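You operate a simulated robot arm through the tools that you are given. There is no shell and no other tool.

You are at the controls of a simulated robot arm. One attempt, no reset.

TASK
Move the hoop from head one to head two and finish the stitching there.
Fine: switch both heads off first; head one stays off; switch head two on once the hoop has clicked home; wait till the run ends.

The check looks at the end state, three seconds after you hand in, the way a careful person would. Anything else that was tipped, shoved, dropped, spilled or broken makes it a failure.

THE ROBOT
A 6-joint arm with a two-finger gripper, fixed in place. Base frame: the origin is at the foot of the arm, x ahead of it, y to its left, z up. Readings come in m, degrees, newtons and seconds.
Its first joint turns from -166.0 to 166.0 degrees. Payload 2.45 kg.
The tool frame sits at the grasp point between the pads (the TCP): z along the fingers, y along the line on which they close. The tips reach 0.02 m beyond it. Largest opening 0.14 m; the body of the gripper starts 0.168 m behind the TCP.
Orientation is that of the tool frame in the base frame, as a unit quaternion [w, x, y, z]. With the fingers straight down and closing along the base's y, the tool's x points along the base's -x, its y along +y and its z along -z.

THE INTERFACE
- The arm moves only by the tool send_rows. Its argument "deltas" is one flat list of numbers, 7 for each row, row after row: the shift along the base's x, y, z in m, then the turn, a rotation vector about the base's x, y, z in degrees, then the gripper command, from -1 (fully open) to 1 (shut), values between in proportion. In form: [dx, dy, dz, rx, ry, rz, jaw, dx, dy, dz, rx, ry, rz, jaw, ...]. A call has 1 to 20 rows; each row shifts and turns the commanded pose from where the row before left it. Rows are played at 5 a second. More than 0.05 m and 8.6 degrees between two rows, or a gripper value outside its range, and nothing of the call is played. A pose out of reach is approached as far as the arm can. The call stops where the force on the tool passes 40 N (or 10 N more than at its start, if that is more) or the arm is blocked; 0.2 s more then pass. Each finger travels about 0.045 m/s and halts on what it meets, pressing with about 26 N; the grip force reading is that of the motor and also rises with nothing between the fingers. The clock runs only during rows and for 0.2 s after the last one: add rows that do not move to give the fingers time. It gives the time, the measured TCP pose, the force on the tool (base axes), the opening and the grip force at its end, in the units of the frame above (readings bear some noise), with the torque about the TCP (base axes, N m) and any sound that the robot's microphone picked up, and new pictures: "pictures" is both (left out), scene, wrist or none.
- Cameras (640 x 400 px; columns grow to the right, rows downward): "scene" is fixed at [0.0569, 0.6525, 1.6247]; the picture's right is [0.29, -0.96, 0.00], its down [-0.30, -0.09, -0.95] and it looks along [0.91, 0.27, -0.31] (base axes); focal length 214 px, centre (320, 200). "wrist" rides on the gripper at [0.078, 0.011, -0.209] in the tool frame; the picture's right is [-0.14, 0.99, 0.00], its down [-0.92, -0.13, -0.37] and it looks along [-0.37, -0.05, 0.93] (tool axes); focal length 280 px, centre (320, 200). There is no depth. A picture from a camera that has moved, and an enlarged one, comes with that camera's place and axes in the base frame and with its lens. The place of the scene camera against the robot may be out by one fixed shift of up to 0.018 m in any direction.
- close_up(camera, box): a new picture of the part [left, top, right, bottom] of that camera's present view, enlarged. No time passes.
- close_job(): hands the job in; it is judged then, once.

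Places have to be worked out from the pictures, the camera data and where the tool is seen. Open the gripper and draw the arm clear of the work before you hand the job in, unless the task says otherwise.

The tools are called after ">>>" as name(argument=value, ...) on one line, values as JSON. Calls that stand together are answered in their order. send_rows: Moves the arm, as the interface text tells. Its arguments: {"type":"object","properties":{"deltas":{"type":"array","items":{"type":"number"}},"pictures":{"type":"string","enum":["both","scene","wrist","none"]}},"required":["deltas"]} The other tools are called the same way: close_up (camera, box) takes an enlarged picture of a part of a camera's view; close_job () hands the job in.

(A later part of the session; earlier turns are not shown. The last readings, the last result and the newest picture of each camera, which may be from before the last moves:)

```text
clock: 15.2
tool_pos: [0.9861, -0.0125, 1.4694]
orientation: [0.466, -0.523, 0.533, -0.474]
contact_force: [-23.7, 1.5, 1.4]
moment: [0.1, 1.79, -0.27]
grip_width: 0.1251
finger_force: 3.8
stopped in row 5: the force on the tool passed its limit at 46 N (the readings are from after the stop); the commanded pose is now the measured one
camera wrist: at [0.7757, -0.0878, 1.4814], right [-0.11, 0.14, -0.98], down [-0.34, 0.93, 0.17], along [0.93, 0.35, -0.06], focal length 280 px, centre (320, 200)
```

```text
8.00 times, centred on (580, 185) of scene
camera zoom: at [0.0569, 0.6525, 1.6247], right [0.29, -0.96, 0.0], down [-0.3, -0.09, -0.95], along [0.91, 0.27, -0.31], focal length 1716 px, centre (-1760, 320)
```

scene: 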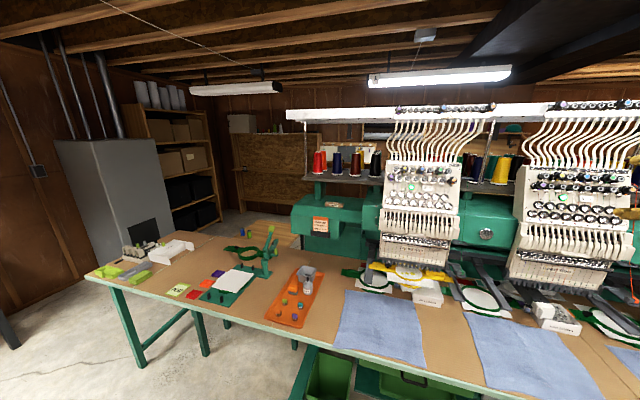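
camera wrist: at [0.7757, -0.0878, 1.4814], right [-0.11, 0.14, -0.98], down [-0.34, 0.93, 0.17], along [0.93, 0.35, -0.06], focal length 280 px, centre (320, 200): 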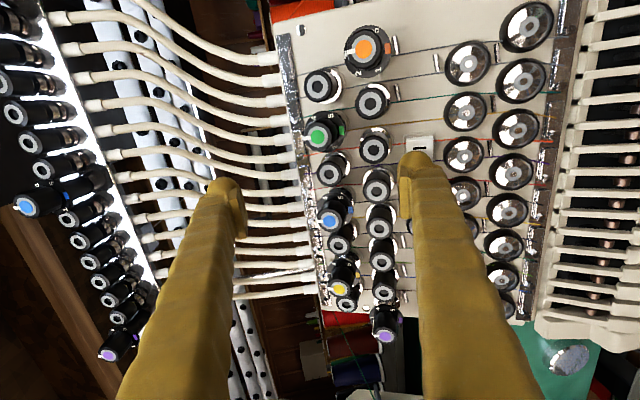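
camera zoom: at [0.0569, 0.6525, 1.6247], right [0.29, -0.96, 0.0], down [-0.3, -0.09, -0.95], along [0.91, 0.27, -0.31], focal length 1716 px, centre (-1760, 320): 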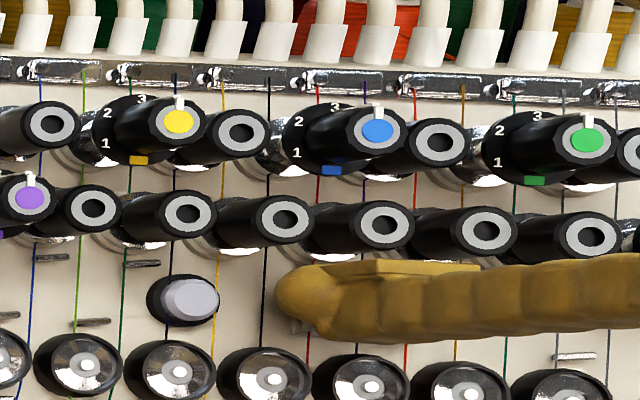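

Head two's lamp has gone dark, so it is off. I'll back straight out and traverse about +0.50 m in y to the same stand-off before head one.

>>> send_rows(deltas=[-0.03, 0, 0, 0, 0, 0, -0.714, -0.04, 0, 0, 0, 0, 0, -0.714, -0.04, 0, 0, 0, 0, 0, -0.714, -0.04, 0, 0, 0, 0, 0, -0.714, 0, 0.042, 0, 0, 0, 0, -0.714, 0, 0.042, 0, 0, 0, 0, -0.714, 0, 0.042, 0, 0, 0, 0, -0.714, 0, 0.042, 0, 0, 0, 0, -0.714, 0, 0.042, 0, 0, 0, 0, -0.714, 0, 0.042, 0, 0, 0, 0, -0.714, 0, 0.042, 0, 0, 0, 0, -0.714, 0, 0.042, 0, 0, 0, 0, -0.714, 0, 0.042, 0, 0, 0, 0, -0.714, 0, 0.042, 0, 0, 0, 0, -0.714, 0, 0.042, 0, 0, 0, 0, -0.714, 0, 0.042, 0, 0, 0, 0, -0.714, 0, 0, 0, 0, 0, 0, -0.714])

>>> close_up(camera="wrist", box=[320, 90, 480, 190])

>>> close_up(camera="scene", box=[540, 160, 620, 210])

>>> close_up(camera="scene", box=[360, 120, 520, 220])

```text
clock: 18.8
tool_pos: [0.837, 0.4921, 1.4682]
orientation: [0.466, -0.524, 0.533, -0.474]
contact_force: [-0.2, -0.2, 0.1]
moment: [-0.06, 0.04, -0.01]
grip_width: 0.1199
finger_force: 0.1
camera wrist: at [0.6267, 0.416, 1.4807], right [-0.11, 0.14, -0.98], down [-0.34, 0.93, 0.17], along [0.93, 0.35, -0.06], focal length 280 px, centre (320, 200)
```

scene: 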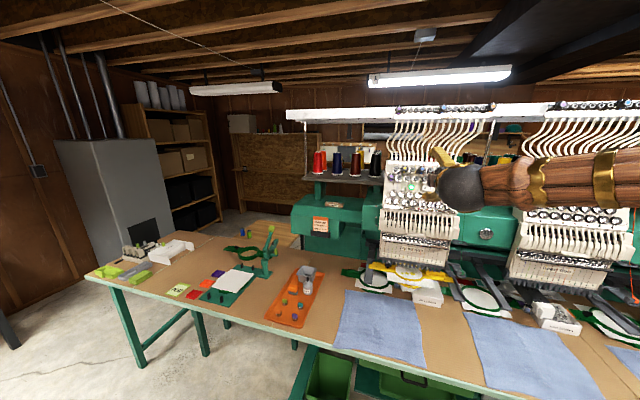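
wrist: 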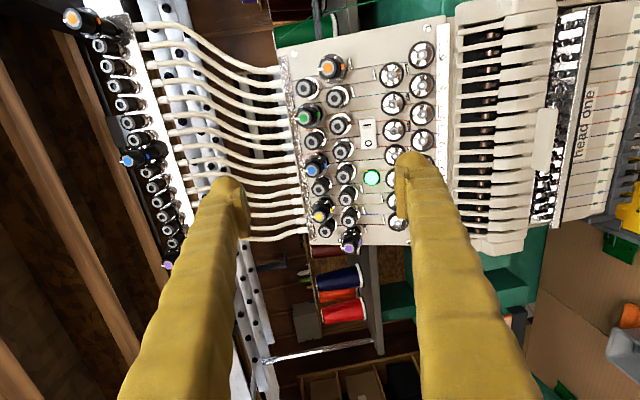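

```text
4.00 times, centred on (400, 140) of wrist
camera zoom: at [0.6267, 0.416, 1.4807], right [-0.11, 0.14, -0.98], down [-0.34, 0.93, 0.17], along [0.93, 0.35, -0.06], focal length 1122 px, centre (0, 440)
```

zoom: 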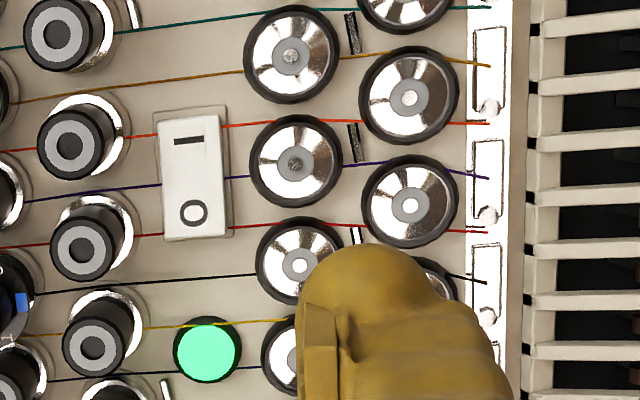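

```text
8.00 times, centred on (580, 185) of scene
camera zoom: at [0.0569, 0.6525, 1.6247], right [0.29, -0.96, 0.0], down [-0.3, -0.09, -0.95], along [0.91, 0.27, -0.31], focal length 1716 px, centre (-1760, 320)
```

zoom: 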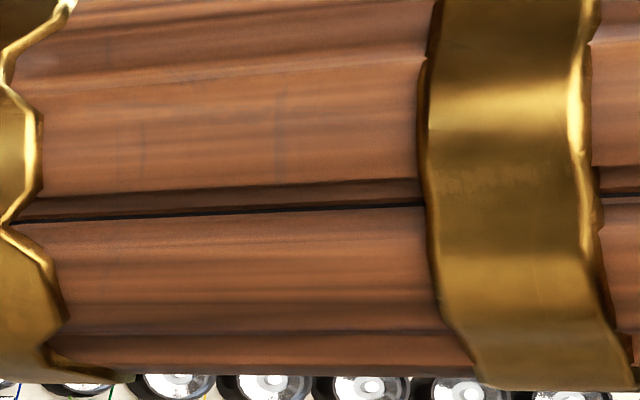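

```text
4.00 times, centred on (440, 170) of scene
camera zoom: at [0.0569, 0.6525, 1.6247], right [0.29, -0.96, 0.0], down [-0.3, -0.09, -0.95], along [0.91, 0.27, -0.31], focal length 858 px, centre (-160, 320)
```

zoom: 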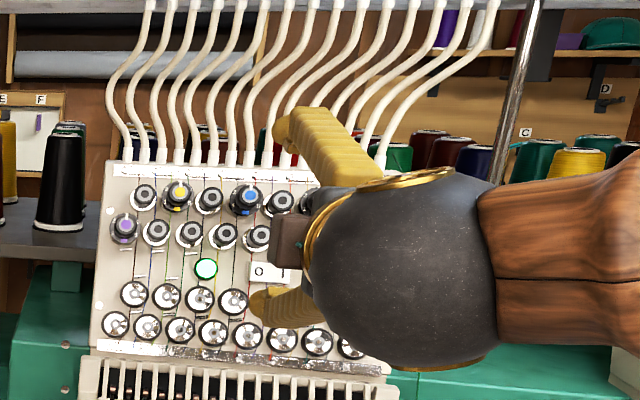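

Head one's "0" mark comes out at about (0.984, 0.483, 1.385), exactly 0.5 m from head two's. I'll repeat the same press at TCP (0.986, 0.4875, 1.469).

>>> send_rows(deltas=[0.03, -0.0045, 0.0012, 0, 0, 0, -0.714, 0.03, 0, 0, 0, 0, 0, -0.714, 0.03, 0, 0, 0, 0, 0, -0.714, 0.03, 0, 0, 0, 0, 0, -0.714, 0.015, 0, 0, 0, 0, 0, -0.714, 0.004, 0, 0, 0, 0, 0, -0.714, 0.003, 0, 0, 0, 0, 0, -0.714, 0.002, 0, 0, 0, 0, 0, -0.714, 0.002, 0, 0, 0, 0, 0, -0.714, 0.002, 0, 0, 0, 0, 0, -0.714, 0.002, 0, 0, 0, 0, 0, -0.714, 0.002, 0, 0, 0, 0, 0, -0.714], pictures="wrist")

>>> close_up(camera="wrist", box=[350, 90, 478, 190])

>>> close_up(camera="scene", box=[380, 160, 460, 210])

```text
clock: 21.4
tool_pos: [0.9877, 0.4854, 1.474]
orientation: [0.468, -0.523, 0.532, -0.474]
contact_force: [-38.9, -4.4, 9.2]
moment: [-0.45, 2.94, -0.53]
grip_width: 0.1245
finger_force: 2.7
camera wrist: at [0.777, 0.4116, 1.4839], right [-0.11, 0.14, -0.98], down [-0.34, 0.93, 0.17], along [0.93, 0.35, -0.06], focal length 280 px, centre (320, 200)
```

wrist: 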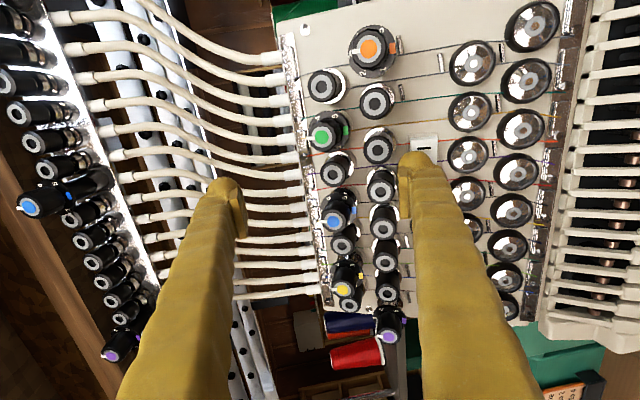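

```text
4.00 times, centred on (414, 140) of wrist
camera zoom: at [0.777, 0.4116, 1.4839], right [-0.11, 0.14, -0.98], down [-0.34, 0.93, 0.17], along [0.93, 0.35, -0.06], focal length 1122 px, centre (-56, 440)
```

zoom: 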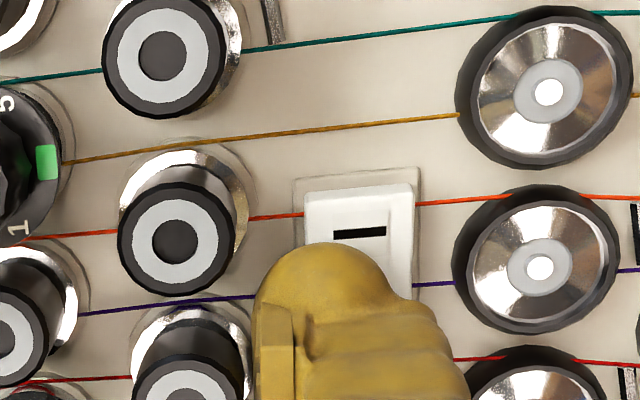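

```text
8.00 times, centred on (420, 185) of scene
camera zoom: at [0.0569, 0.6525, 1.6247], right [0.29, -0.96, 0.0], down [-0.3, -0.09, -0.95], along [0.91, 0.27, -0.31], focal length 1716 px, centre (-480, 320)
```

zoom: 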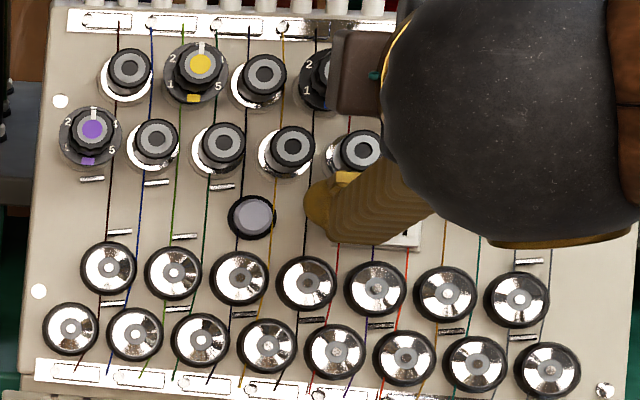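

Head one's lamp is dark too, so both heads are off. I'll back out, lower in front of the table and tilt the camera down for a good look at the yellow hoop and its brackets.

>>> send_rows(deltas=[-0.03, 0, 0, 0, 0, 0, -0.714, -0.05, 0, 0, 0, 0, 0, -0.714, -0.05, 0, 0, 0, 0, 0, -0.714, -0.05, 0, 0, 0, 0, 0, -0.714, -0.05, 0, 0, 0, 0, 0, -0.714, -0.05, 0, 0, 0, 0, 0, -0.714, -0.03, 0, -0.02, 0, 8, 0, -0.714, 0, 0, -0.02, 0, 8, 0, -0.714, 0, 0, -0.02, 0, 8, 0, -0.714, 0, 0, -0.02, 0, 8, 0, -0.714, 0, 0, -0.02, 0, 8, 0, -0.714, 0, 0, -0.02, 0, 0, 0, -0.714, 0, 0, 0, 0, 0, 0, -0.714])

>>> close_up(camera="wrist", box=[400, 0, 640, 150])

```text
clock: 24.2
tool_pos: [0.6616, 0.4859, 1.334]
orientation: [0.381, -0.582, 0.618, -0.367]
contact_force: [0.2, 0.3, 0.1]
moment: [0.03, 0.04, 0.0]
grip_width: 0.1198
finger_force: 0.0
out of reach, approached as far as the arm can: row 8, 9, 10, 11
camera wrist: at [0.4662, 0.4108, 1.4105], right [-0.43, 0.19, -0.88], down [-0.24, 0.92, 0.32], along [0.87, 0.35, -0.35], focal length 280 px, centre (320, 200)
```

scene: 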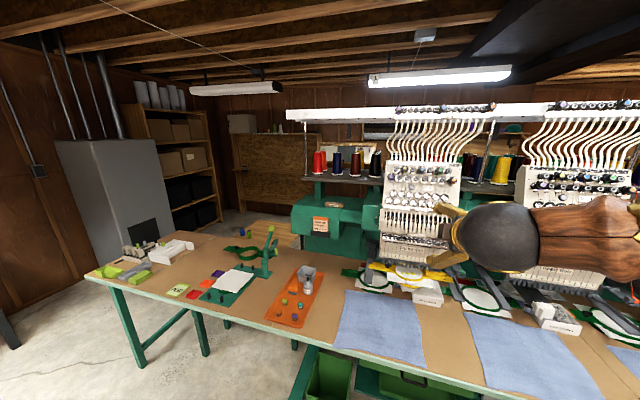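
wrist: 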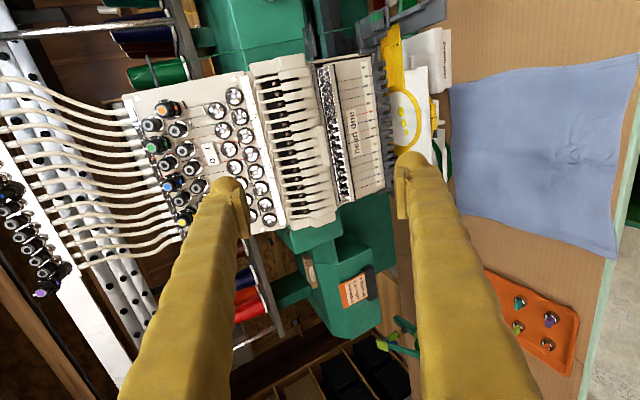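

```text
2.67 times, centred on (520, 75) of wrist
camera zoom: at [0.4662, 0.4108, 1.4105], right [-0.43, 0.19, -0.88], down [-0.24, 0.92, 0.32], along [0.87, 0.35, -0.35], focal length 748 px, centre (-213, 533)
```

zoom: 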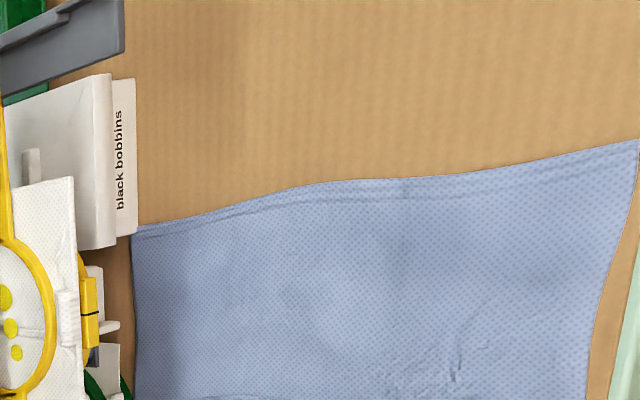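

This roll runs into a joint limit when looking down. I'll roll the tool back 90° about its own axis, with the fingers closing along y, and then pitch down to view the hoop.

>>> send_rows(deltas=[0, 0, 0, 7.347, -0.08, -3.609, -0.714, 0, 0, 0, 7.347, -0.08, -3.609, -0.714, 0, 0, 0, 7.347, -0.08, -3.609, -0.714, 0, 0, 0, 7.347, -0.08, -3.609, -0.714, 0, 0, 0, 7.347, -0.08, -3.609, -0.714, 0, 0, 0, 7.347, -0.08, -3.609, -0.714, 0, 0, 0, 7.347, -0.08, -3.609, -0.714, 0, 0, 0, 7.347, -0.08, -3.609, -0.714, 0, 0, 0, 7.347, -0.08, -3.609, -0.714, 0, 0, 0, 7.347, -0.08, -3.609, -0.714, 0, 0, 0, 7.347, -0.08, -3.609, -0.714, 0, 0, 0, 0, 8, 0, -0.714, 0, 0, 0, 0, 8, 0, -0.714, 0, 0, 0, 0, 0, 0, -0.714])

>>> close_up(camera="wrist", box=[160, 80, 480, 280])

```text
clock: 27.2
tool_pos: [0.6641, 0.492, 1.3226]
orientation: [0.403, 0.022, 0.915, 0.007]
contact_force: [0.5, 0.6, 0.4]
moment: [-0.02, 0.04, -0.01]
grip_width: 0.1199
finger_force: 0.0
camera wrist: at [0.4574, 0.5073, 1.4059], right [0.13, 0.98, 0.13], down [0.34, -0.17, 0.92], along [0.93, -0.07, -0.36], focal length 280 px, centre (320, 200)
```

scene: 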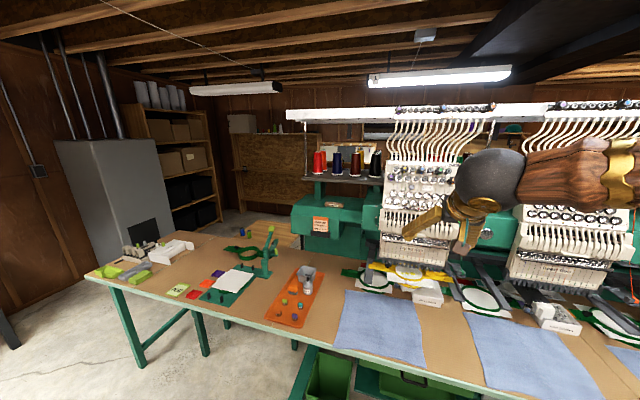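
wrist: 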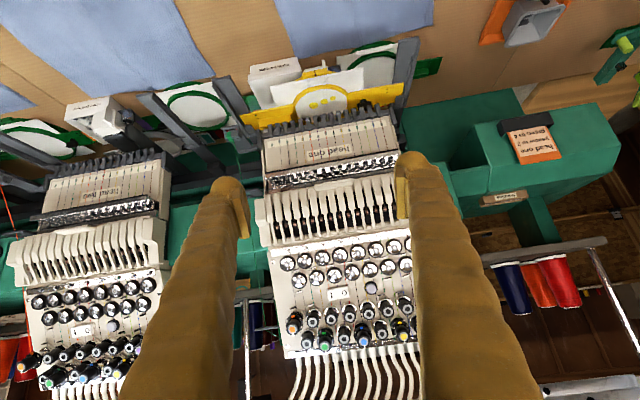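

```text
2.00 times, centred on (320, 180) of wrist
camera zoom: at [0.4574, 0.5073, 1.4059], right [0.13, 0.98, 0.13], down [0.34, -0.17, 0.92], along [0.93, -0.07, -0.36], focal length 561 px, centre (320, 240)
```

zoom: 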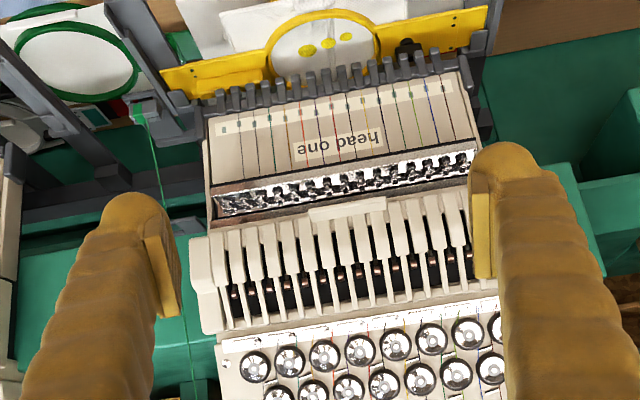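

The camera sees head one upside down from above. I'll lower about 0.17 m and back off a little to look straight at the hoop and its bracket arms.

>>> send_rows(deltas=[-0.01, 0, -0.035, 0, 0, 0, -1, -0.01, 0, -0.035, 0, 0, 0, -1, -0.01, 0, -0.035, 0, 0, 0, -1, -0.01, 0, -0.035, 0, 0, 0, -1, -0.01, 0, -0.035, 0, 0, 0, -1, 0, 0, 0, 0, 0, 0, -1])

>>> close_up(camera="wrist", box=[200, 100, 440, 250])

```text
clock: 28.6
tool_pos: [0.6145, 0.491, 1.1511]
orientation: [0.404, 0.023, 0.914, 0.008]
contact_force: [-0.3, -0.2, 0.6]
moment: [-0.03, -0.01, 0.02]
grip_width: 0.14
finger_force: 0.1
camera wrist: at [0.4076, 0.5061, 1.2324], right [0.13, 0.98, 0.13], down [0.34, -0.17, 0.92], along [0.93, -0.07, -0.36], focal length 280 px, centre (320, 200)
```

scene: 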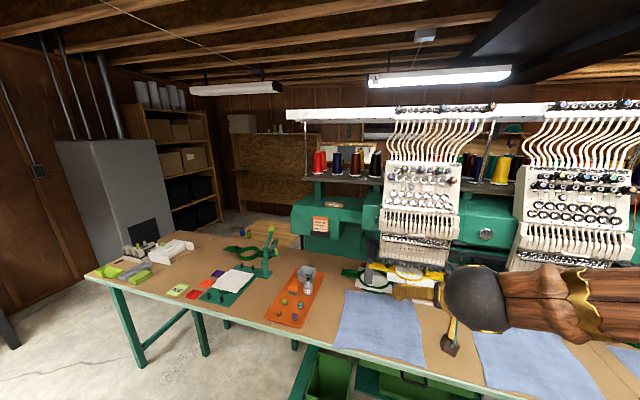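
wrist: 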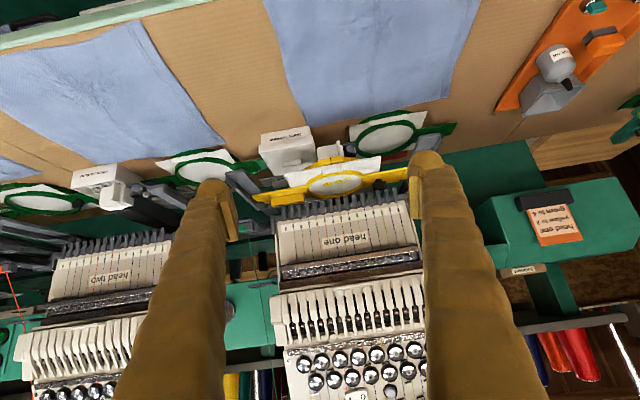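

```text
2.67 times, centred on (320, 175) of wrist
camera zoom: at [0.4076, 0.5061, 1.2324], right [0.13, 0.98, 0.13], down [0.34, -0.17, 0.92], along [0.93, -0.07, -0.36], focal length 748 px, centre (320, 267)
```

zoom: 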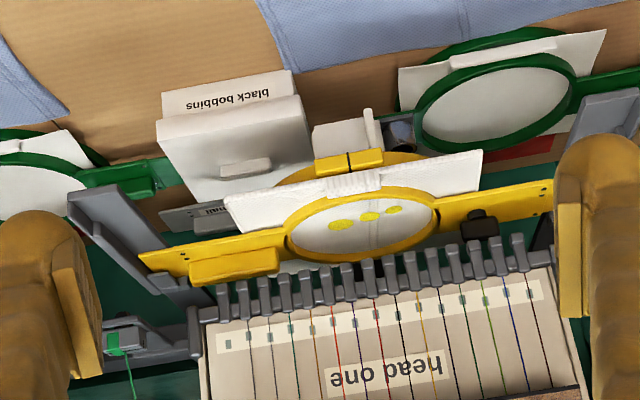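

The yellow hoop's bar runs from about y = 0.32 to 0.68, with its front edge at x ≈ 0.95 and z ≈ 0.99. It has a ridge on the -y side, a black knob on the +y side and a clamp block at the front centre. I'll move in closer for detail.

>>> send_rows(deltas=[0.03, 0, -0.015, 0, 0, 0, -1, 0.03, 0, -0.015, 0, 0, 0, -1, 0.03, 0, -0.015, 0, 0, 0, -1, 0.01, 0, -0.015, 0, 0, 0, -1, 0, 0, 0, 0, 0, 0, -1], pictures="wrist")

>>> close_up(camera="wrist", box=[220, 110, 340, 210])

>>> close_up(camera="wrist", box=[310, 110, 430, 210])

```text
clock: 29.8
tool_pos: [0.7143, 0.4901, 1.09]
orientation: [0.404, 0.025, 0.914, 0.006]
contact_force: [-0.3, 1.1, -0.6]
moment: [-0.02, 0.0, 0.03]
grip_width: 0.1399
finger_force: 0.1
camera wrist: at [0.5076, 0.5057, 1.173], right [0.13, 0.98, 0.13], down [0.34, -0.17, 0.92], along [0.93, -0.07, -0.36], focal length 280 px, centre (320, 200)
```

wrist: 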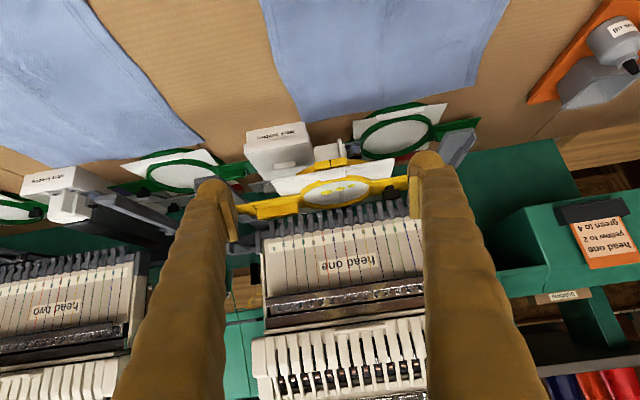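

```text
4.00 times, centred on (280, 160) of wrist
camera zoom: at [0.5076, 0.5057, 1.173], right [0.13, 0.98, 0.13], down [0.34, -0.17, 0.92], along [0.93, -0.07, -0.36], focal length 1122 px, centre (480, 360)
```

zoom: 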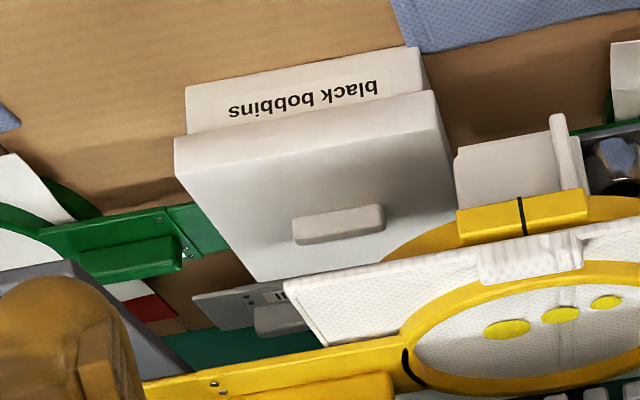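

```text
4.00 times, centred on (370, 160) of wrist
camera zoom: at [0.5076, 0.5057, 1.173], right [0.13, 0.98, 0.13], down [0.34, -0.17, 0.92], along [0.93, -0.07, -0.36], focal length 1122 px, centre (120, 360)
```

zoom: 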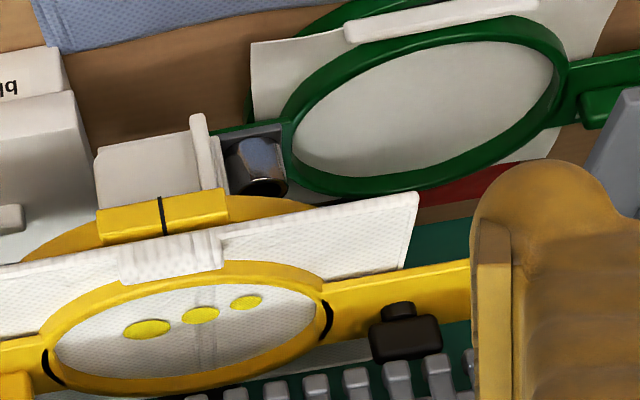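

I need the vertical layout, so I'll bring the camera down to hoop level and look at it horizontally from the front.

>>> send_rows(deltas=[-0.02, 0, -0.03, 0, -6.8, 0, -1, -0.02, 0, -0.03, 0, -6.8, 0, -1, 0, 0, -0.03, 0, -6.8, 0, -1, 0, 0, 0, 0, 0, 0, -1], pictures="wrist")

>>> close_up(camera="wrist", box=[210, 130, 430, 270])

```text
clock: 30.8
tool_pos: [0.6741, 0.4903, 1.0003]
orientation: [0.56, 0.022, 0.828, 0.011]
contact_force: [0.2, 0.4, -0.8]
moment: [0.01, 0.01, 0.03]
grip_width: 0.1398
finger_force: 0.0
camera wrist: at [0.4514, 0.506, 1.005], right [0.07, 0.98, 0.17], down [0.0, -0.17, 0.99], along [1.0, -0.07, -0.01], focal length 280 px, centre (320, 200)
```

wrist: 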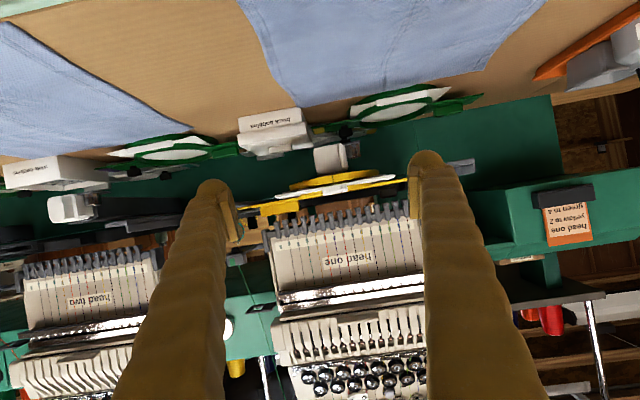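

```text
2.86 times, centred on (320, 200) of wrist
camera zoom: at [0.4514, 0.506, 1.005], right [0.07, 0.98, 0.17], down [0.0, -0.17, 0.99], along [1.0, -0.07, -0.01], focal length 801 px, centre (320, 200)
```

zoom: 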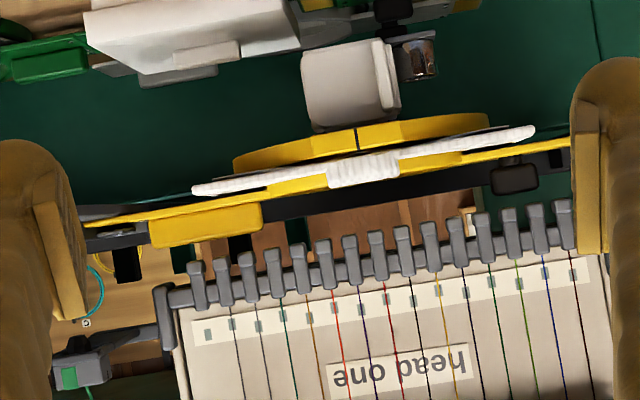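

This level view helps: the bar is at z ≈ 0.99, the needle feet bottoms at z ≈ 1.027, and the outer-ring clamp at front centre sits about (0.884, 0.500, 0.972). I'll zoom in on the clamp and both bar ends.

>>> close_up(camera="wrist", box=[295, 150, 375, 200])

>>> close_up(camera="wrist", box=[225, 170, 305, 220])

>>> close_up(camera="wrist", box=[60, 170, 220, 270])

>>> close_up(camera="scene", box=[350, 250, 430, 300])

```text
8.00 times, centred on (335, 175) of wrist
camera zoom: at [0.4514, 0.506, 1.005], right [0.07, 0.98, 0.17], down [0.0, -0.17, 0.99], along [1.0, -0.07, -0.01], focal length 2243 px, centre (200, 400)
```

zoom: 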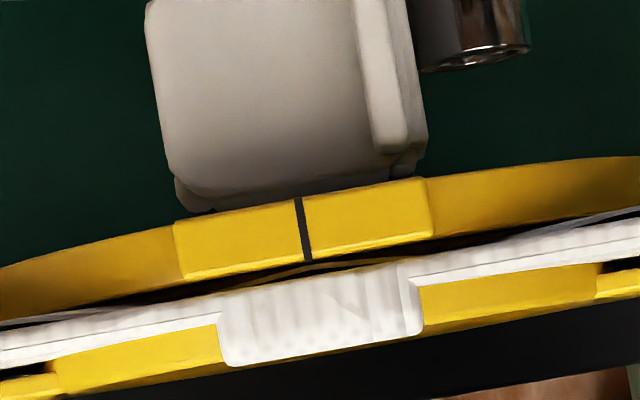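

```text
8.00 times, centred on (265, 195) of wrist
camera zoom: at [0.4514, 0.506, 1.005], right [0.07, 0.98, 0.17], down [0.0, -0.17, 0.99], along [1.0, -0.07, -0.01], focal length 2243 px, centre (760, 240)
```

zoom: 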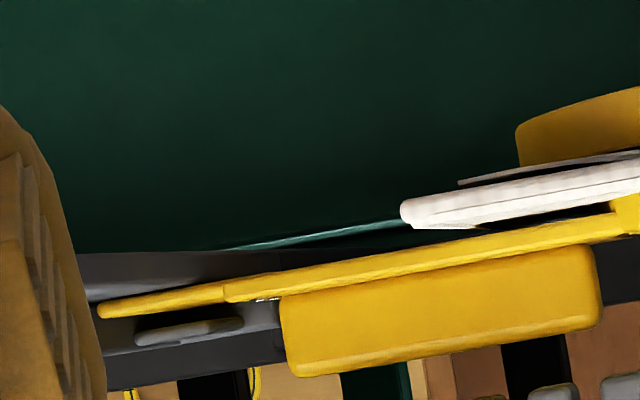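

```text
4.00 times, centred on (140, 220) of wrist
camera zoom: at [0.4514, 0.506, 1.005], right [0.07, 0.98, 0.17], down [0.0, -0.17, 0.99], along [1.0, -0.07, -0.01], focal length 1122 px, centre (1040, 120)
```

zoom: 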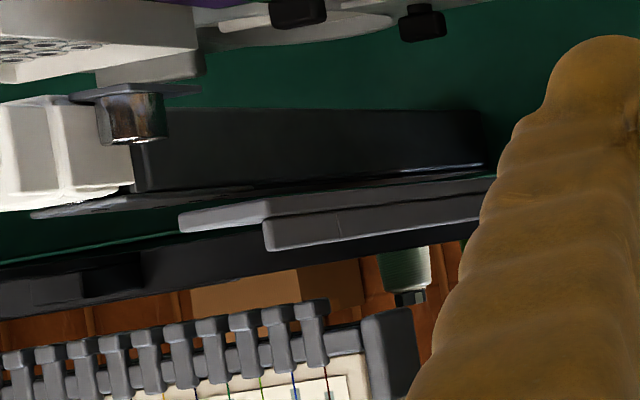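

```text
8.00 times, centred on (390, 275) of scene
camera zoom: at [0.0569, 0.6525, 1.6247], right [0.29, -0.96, 0.0], down [-0.3, -0.09, -0.95], along [0.91, 0.27, -0.31], focal length 1716 px, centre (-240, -400)
```

zoom: 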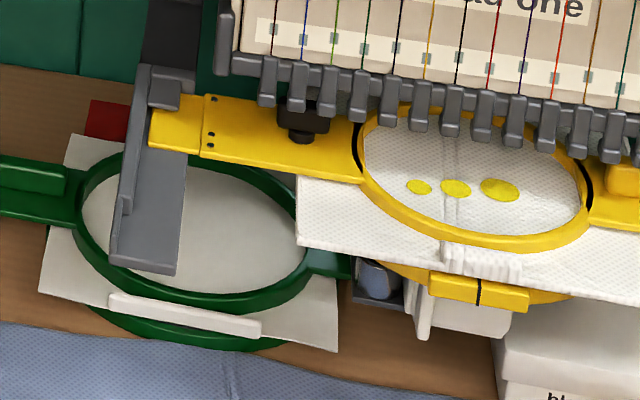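

The clamp block is about 0.05 m wide, with its front edge at x ≈ 0.886 and z from 0.968 to 0.979. The bobbin cover starts behind it at x ≈ 0.936, and its lever reaches x ≈ 0.915 at y ≈ 0.519. A level vertical pinch on the front centre of the ring looks best, so I'll roll the tool so the fingers close vertically while pointing along +x, and check that this pose is reachable.

>>> send_rows(deltas=[0, 0, -0.002, 7.827, -1.611, -1.484, -1, 0, 0, -0.002, 7.827, -1.611, -1.484, -1, 0, 0, -0.002, 7.827, -1.611, -1.484, -1, 0, 0, -0.002, 7.827, -1.611, -1.484, -1, 0, 0, -0.002, 7.827, -1.611, -1.484, -1, 0, 0, -0.002, 7.827, -1.611, -1.484, -1, 0, 0, -0.002, 7.827, -1.611, -1.484, -1, 0, 0, -0.002, 7.827, -1.611, -1.484, -1, 0, 0, -0.002, 7.827, -1.611, -1.484, -1, 0, 0, -0.002, 7.827, -1.611, -1.484, -1, 0, 0, 0, 7.827, -1.611, -1.484, -1, 0, 0, 0, 0, 0, 0, -1])

>>> close_up(camera="wrist", box=[200, 100, 440, 250])

```text
clock: 33.4
tool_pos: [0.6735, 0.49, 0.9801]
orientation: [0.499, 0.5, 0.5, 0.501]
contact_force: [0.9, 0.4, -0.3]
moment: [0.01, 0.02, 0.02]
grip_width: 0.1395
finger_force: 0.0
camera wrist: at [0.4643, 0.5679, 0.9897], right [0.0, -0.14, 0.99], down [-0.37, -0.92, -0.13], along [0.93, -0.36, -0.05], focal length 280 px, centre (320, 200)
```

scene: 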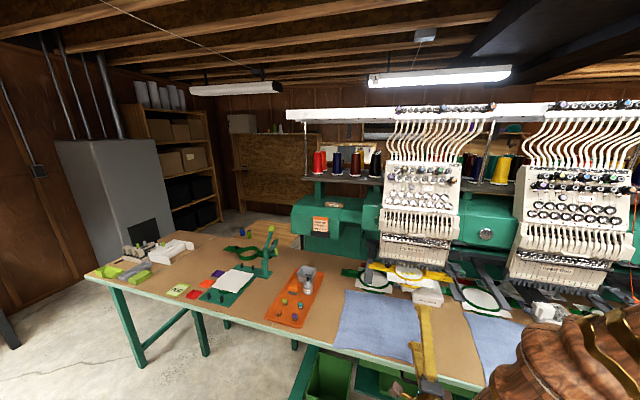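
wrist: 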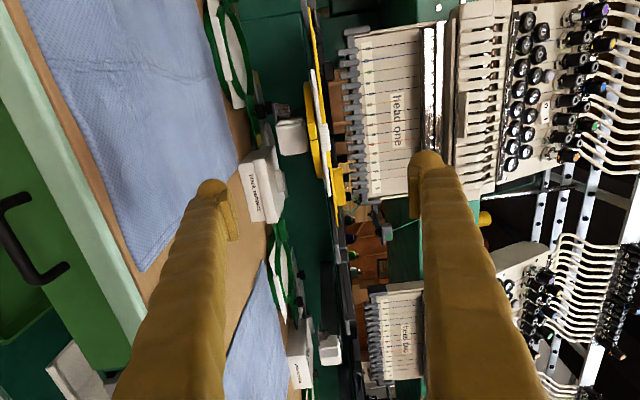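

```text
2.67 times, centred on (320, 175) of wrist
camera zoom: at [0.4643, 0.5679, 0.9897], right [0.0, -0.14, 0.99], down [-0.37, -0.92, -0.13], along [0.93, -0.36, -0.05], focal length 748 px, centre (320, 267)
```

zoom: 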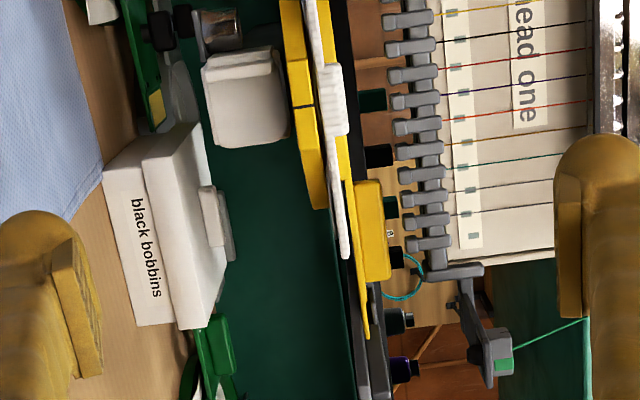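

This pose is reachable and exactly level. The stack at front centre runs from the clamp bottom at z ≈ 0.966 to the strip top at z ≈ 0.996, so I'll centre the pads at z ≈ 0.981. I'll close to about 0.07 m and advance to x = 0.85, then check.

>>> send_rows(deltas=[0, 0, 0.001, 0, 0, 0, 0, 0.03, 0, 0, 0, 0, 0, 0, 0.03, 0, 0, 0, 0, 0, 0, 0.03, 0, 0, 0, 0, 0, 0, 0.03, 0, 0, 0, 0, 0, 0, 0.03, 0, 0, 0, 0, 0, 0, 0.0265, 0, 0, 0, 0, 0, 0, 0, 0, 0, 0, 0, 0, 0])

>>> close_up(camera="wrist", box=[220, 80, 420, 205])

>>> close_up(camera="scene", box=[350, 240, 470, 315])

```text
clock: 35.2
tool_pos: [0.8493, 0.4891, 0.983]
orientation: [0.5, 0.499, 0.499, 0.501]
contact_force: [0.6, -0.8, 0.2]
moment: [0.01, 0.0, -0.01]
grip_width: 0.0701
finger_force: 0.1
camera wrist: at [0.6408, 0.5674, 0.9903], right [0.0, -0.14, 0.99], down [-0.37, -0.92, -0.13], along [0.93, -0.36, -0.05], focal length 280 px, centre (320, 200)
```

scene: 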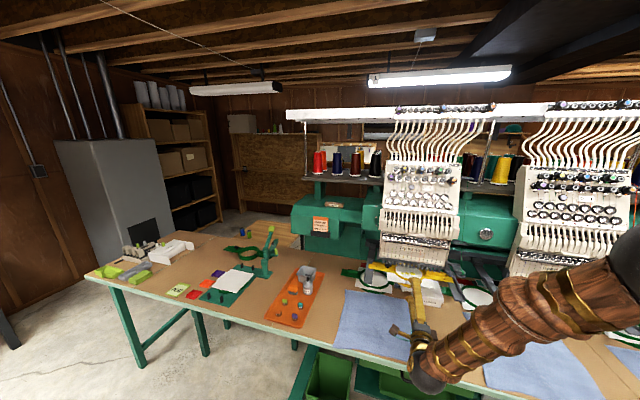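
wrist: 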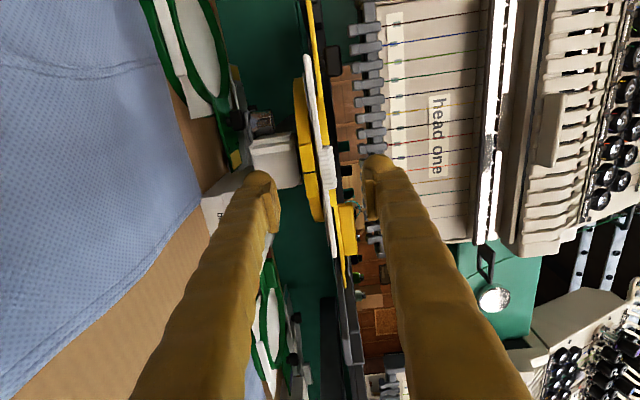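

```text
3.20 times, centred on (320, 142) of wrist
camera zoom: at [0.6408, 0.5674, 0.9903], right [0.0, -0.14, 0.99], down [-0.37, -0.92, -0.13], along [0.93, -0.36, -0.05], focal length 897 px, centre (320, 384)
```

zoom: 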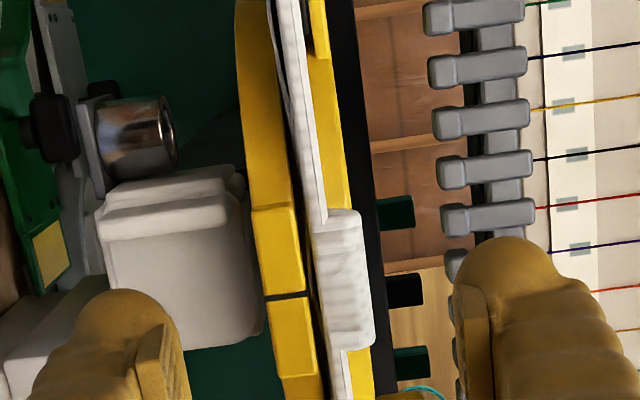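

```text
5.33 times, centred on (410, 278) of scene
camera zoom: at [0.0569, 0.6525, 1.6247], right [0.29, -0.96, 0.0], down [-0.3, -0.09, -0.95], along [0.91, 0.27, -0.31], focal length 1144 px, centre (-160, -213)
```

zoom: 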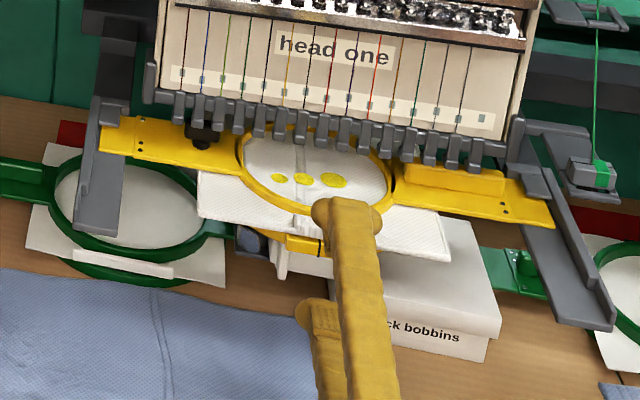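

The view confirms the stack (0.965 to 0.996) lies between the pads. I'll lower by 2 mm, advance to x ≈ 0.893 and check before closing.

>>> send_rows(deltas=[0.011, 0, -0.002, 0, 0, 0, 0, 0.011, 0, 0, 0, 0, 0, 0, 0.011, 0, 0, 0, 0, 0, 0, 0.011, 0, 0, 0, 0, 0, 0, 0, 0, 0, 0, 0, 0, 0], pictures="wrist")

>>> close_up(camera="wrist", box=[220, 100, 420, 225])

>>> close_up(camera="scene", box=[380, 250, 460, 300])

```text
clock: 36.4
tool_pos: [0.894, 0.4893, 0.9796]
orientation: [0.5, 0.499, 0.5, 0.501]
contact_force: [-0.8, -0.1, 0.7]
moment: [0.02, -0.01, 0.0]
grip_width: 0.0698
finger_force: 0.0
camera wrist: at [0.6853, 0.5668, 0.9883], right [0.0, -0.14, 0.99], down [-0.37, -0.92, -0.13], along [0.93, -0.36, -0.05], focal length 280 px, centre (320, 200)
```

wrist: 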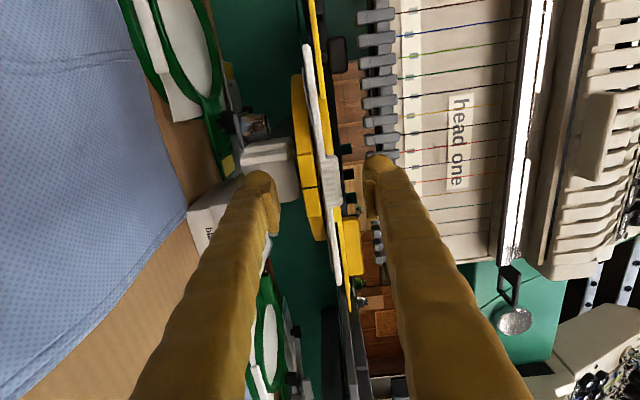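

```text
3.20 times, centred on (320, 162) of wrist
camera zoom: at [0.6853, 0.5668, 0.9883], right [0.0, -0.14, 0.99], down [-0.37, -0.92, -0.13], along [0.93, -0.36, -0.05], focal length 897 px, centre (320, 320)
```

zoom: 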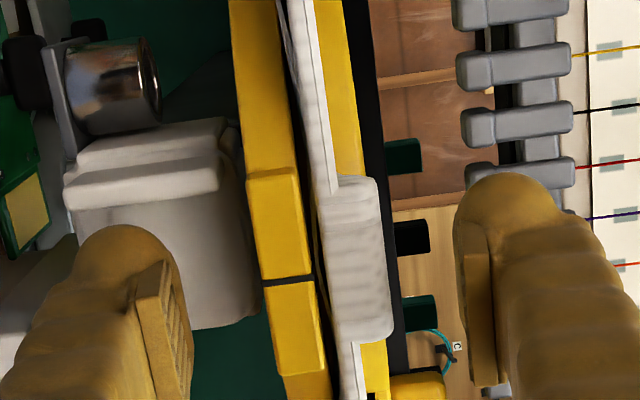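

```text
8.00 times, centred on (420, 275) of scene
camera zoom: at [0.0569, 0.6525, 1.6247], right [0.29, -0.96, 0.0], down [-0.3, -0.09, -0.95], along [0.91, 0.27, -0.31], focal length 1716 px, centre (-480, -400)
```

zoom: 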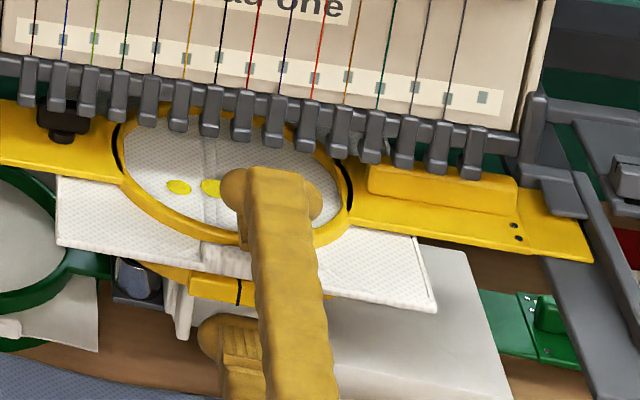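

Everything is clear and centred. I'll close the fingers on the front of the hoop.

>>> send_rows(deltas=[0, 0, 0, 0, 0, 0, 0.3, 0, 0, 0, 0, 0, 0, 0.5, 0, 0, 0, 0, 0, 0, 0.7, 0, 0, 0, 0, 0, 0, 1, 0, 0, 0, 0, 0, 0, 1, 0, 0, 0, 0, 0, 0, 1], pictures="wrist")

>>> close_up(camera="wrist", box=[220, 100, 420, 225])

>>> close_up(camera="scene", box=[380, 250, 460, 300])

```text
clock: 37.8
tool_pos: [0.8941, 0.4888, 0.9813]
orientation: [0.5, 0.499, 0.5, 0.501]
contact_force: [-0.2, 0.0, 17.5]
moment: [0.21, -0.19, 0.04]
grip_width: 0.025
finger_force: 26.4
camera wrist: at [0.6851, 0.5669, 0.9892], right [0.0, -0.14, 0.99], down [-0.37, -0.92, -0.13], along [0.93, -0.36, -0.05], focal length 280 px, centre (320, 200)
```

wrist: 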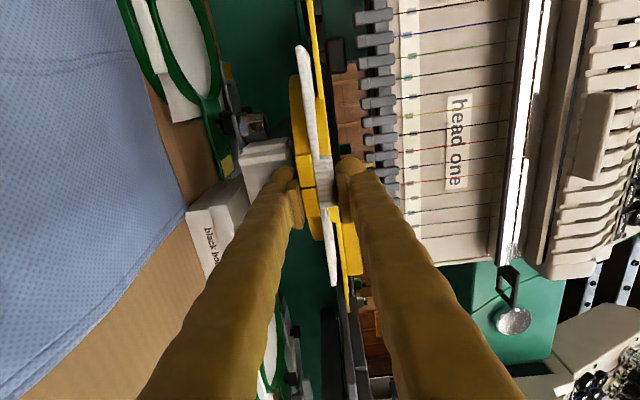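

```text
3.20 times, centred on (320, 162) of wrist
camera zoom: at [0.6851, 0.5669, 0.9892], right [0.0, -0.14, 0.99], down [-0.37, -0.92, -0.13], along [0.93, -0.36, -0.05], focal length 897 px, centre (320, 320)
```

zoom: 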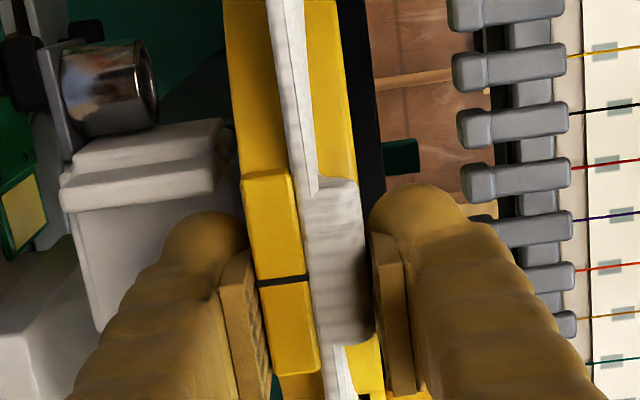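

```text
8.00 times, centred on (420, 275) of scene
camera zoom: at [0.0569, 0.6525, 1.6247], right [0.29, -0.96, 0.0], down [-0.3, -0.09, -0.95], along [0.91, 0.27, -0.31], focal length 1716 px, centre (-480, -400)
```

zoom: 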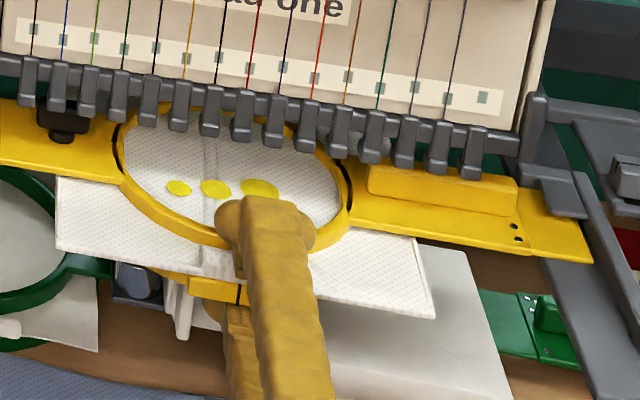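

The grip is firm at 0.025 m, but a 17 N vertical load shows the hoop front is pushed down about 3.5 mm. I'll raise slightly to take that load off before pulling.

>>> send_rows(deltas=[0, 0, 0.002, 0, 0, 0, 1, 0, 0, 0.0015, 0, 0, 0, 1, 0, 0, 0, 0, 0, 0, 1], pictures="wrist")

```text
clock: 38.6
tool_pos: [0.8938, 0.4889, 0.9835]
orientation: [0.5, 0.5, 0.5, 0.501]
contact_force: [0.6, 0.1, -1.1]
moment: [-0.01, 0.12, 0.03]
grip_width: 0.0251
finger_force: 26.0
camera wrist: at [0.6847, 0.567, 0.9916], right [0.0, -0.14, 0.99], down [-0.37, -0.92, -0.13], along [0.93, -0.36, -0.05], focal length 280 px, centre (320, 200)
```

wrist: 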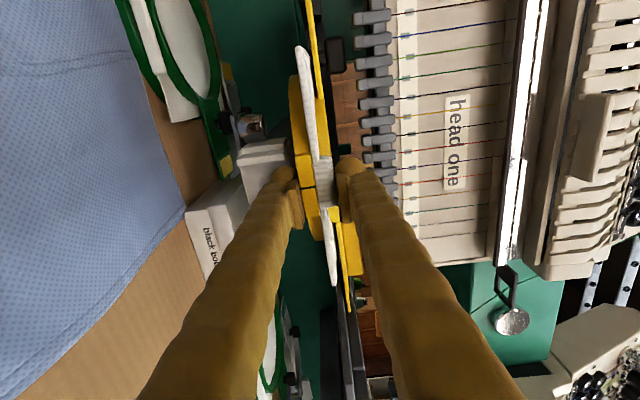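

The load is now neutral at TCP (0.894, 0.489, 0.9835), which I'll keep as the seated reference pose. Next I pull straight back in small steps.

>>> send_rows(deltas=[-0.003, 0, 0, 0, 0, 0, 1, -0.003, 0, 0, 0, 0, 0, 1, -0.003, 0, 0, 0, 0, 0, 1, -0.003, 0, 0, 0, 0, 0, 1], pictures="wrist")

>>> close_up(camera="wrist", box=[220, 100, 420, 225])

>>> close_up(camera="scene", box=[350, 240, 470, 315])

```text
clock: 39.6
tool_pos: [0.8801, 0.4894, 0.9847]
orientation: [0.5, 0.499, 0.5, 0.501]
contact_force: [0.1, 0.0, -2.0]
moment: [0.08, 0.17, 0.06]
grip_width: 0.0252
finger_force: 26.5
camera wrist: at [0.6728, 0.5676, 0.9921], right [0.0, -0.14, 0.99], down [-0.37, -0.92, -0.13], along [0.93, -0.36, -0.05], focal length 280 px, centre (320, 200)
```

wrist: 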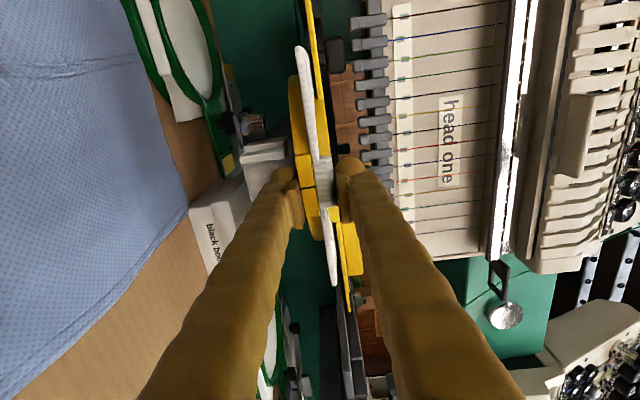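

```text
3.20 times, centred on (320, 162) of wrist
camera zoom: at [0.6728, 0.5676, 0.9921], right [0.0, -0.14, 0.99], down [-0.37, -0.92, -0.13], along [0.93, -0.36, -0.05], focal length 897 px, centre (320, 320)
```

zoom: 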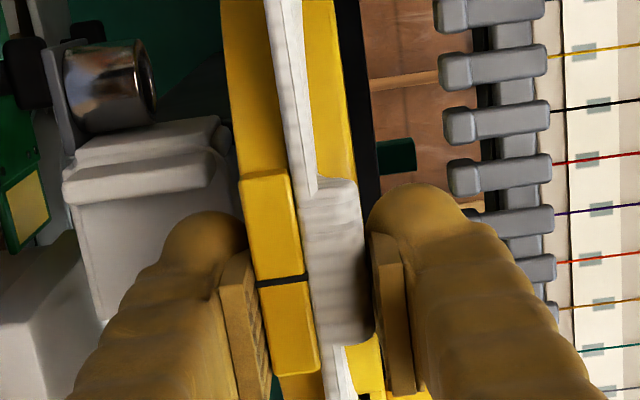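

```text
5.33 times, centred on (410, 278) of scene
camera zoom: at [0.0569, 0.6525, 1.6247], right [0.29, -0.96, 0.0], down [-0.3, -0.09, -0.95], along [0.91, 0.27, -0.31], focal length 1144 px, centre (-160, -213)
```

zoom: 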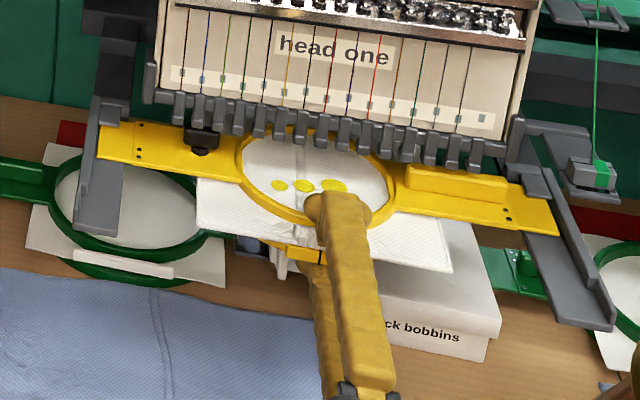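

The hoop released and follows the fingers with almost no force (about 2 N of weight). I continue pulling straight back.

>>> send_rows(deltas=[-0.012, 0, 0, 0, 0, 0, 1, -0.012, 0, 0, 0, 0, 0, 1, -0.012, 0, 0, 0, 0, 0, 1, -0.012, 0, 0, 0, 0, 0, 1, -0.012, 0, 0, 0, 0, 0, 1, -0.012, 0, 0, 0, 0, 0, 1], pictures="wrist")

>>> close_up(camera="scene", box=[340, 240, 500, 340])

>>> close_up(camera="wrist", box=[220, 100, 420, 225])

```text
clock: 41.0
tool_pos: [0.8105, 0.4899, 0.9828]
orientation: [0.5, 0.5, 0.5, 0.501]
contact_force: [-0.7, 0.0, -1.7]
moment: [-0.01, 0.13, -0.01]
grip_width: 0.0248
finger_force: 25.9
camera wrist: at [0.6013, 0.5678, 0.9923], right [0.0, -0.14, 0.99], down [-0.37, -0.92, -0.13], along [0.93, -0.36, -0.05], focal length 280 px, centre (320, 200)
```

wrist: 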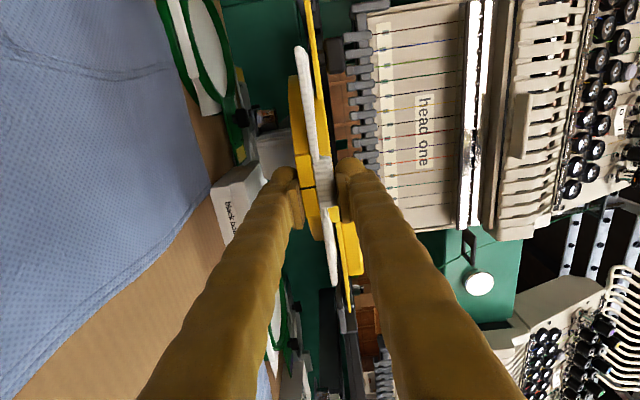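

```text
4.00 times, centred on (420, 290) of scene
camera zoom: at [0.0569, 0.6525, 1.6247], right [0.29, -0.96, 0.0], down [-0.3, -0.09, -0.95], along [0.91, 0.27, -0.31], focal length 858 px, centre (-80, -160)
```

zoom: 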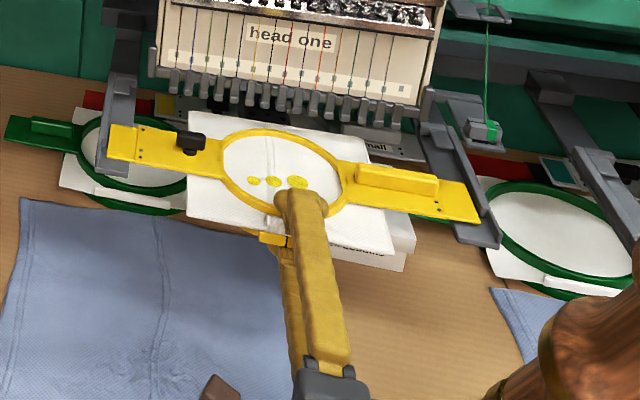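

```text
3.20 times, centred on (320, 162) of wrist
camera zoom: at [0.6013, 0.5678, 0.9923], right [0.0, -0.14, 0.99], down [-0.37, -0.92, -0.13], along [0.93, -0.36, -0.05], focal length 897 px, centre (320, 320)
```

zoom: 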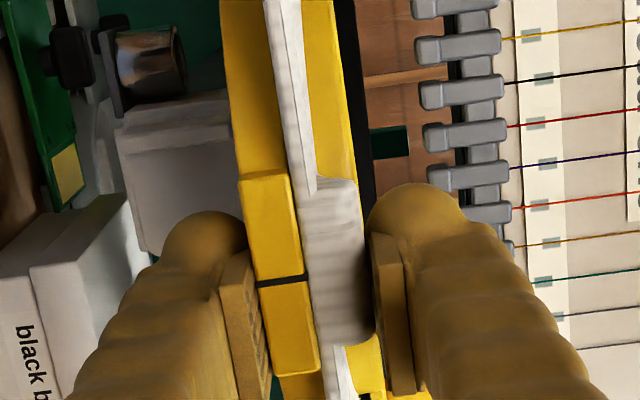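

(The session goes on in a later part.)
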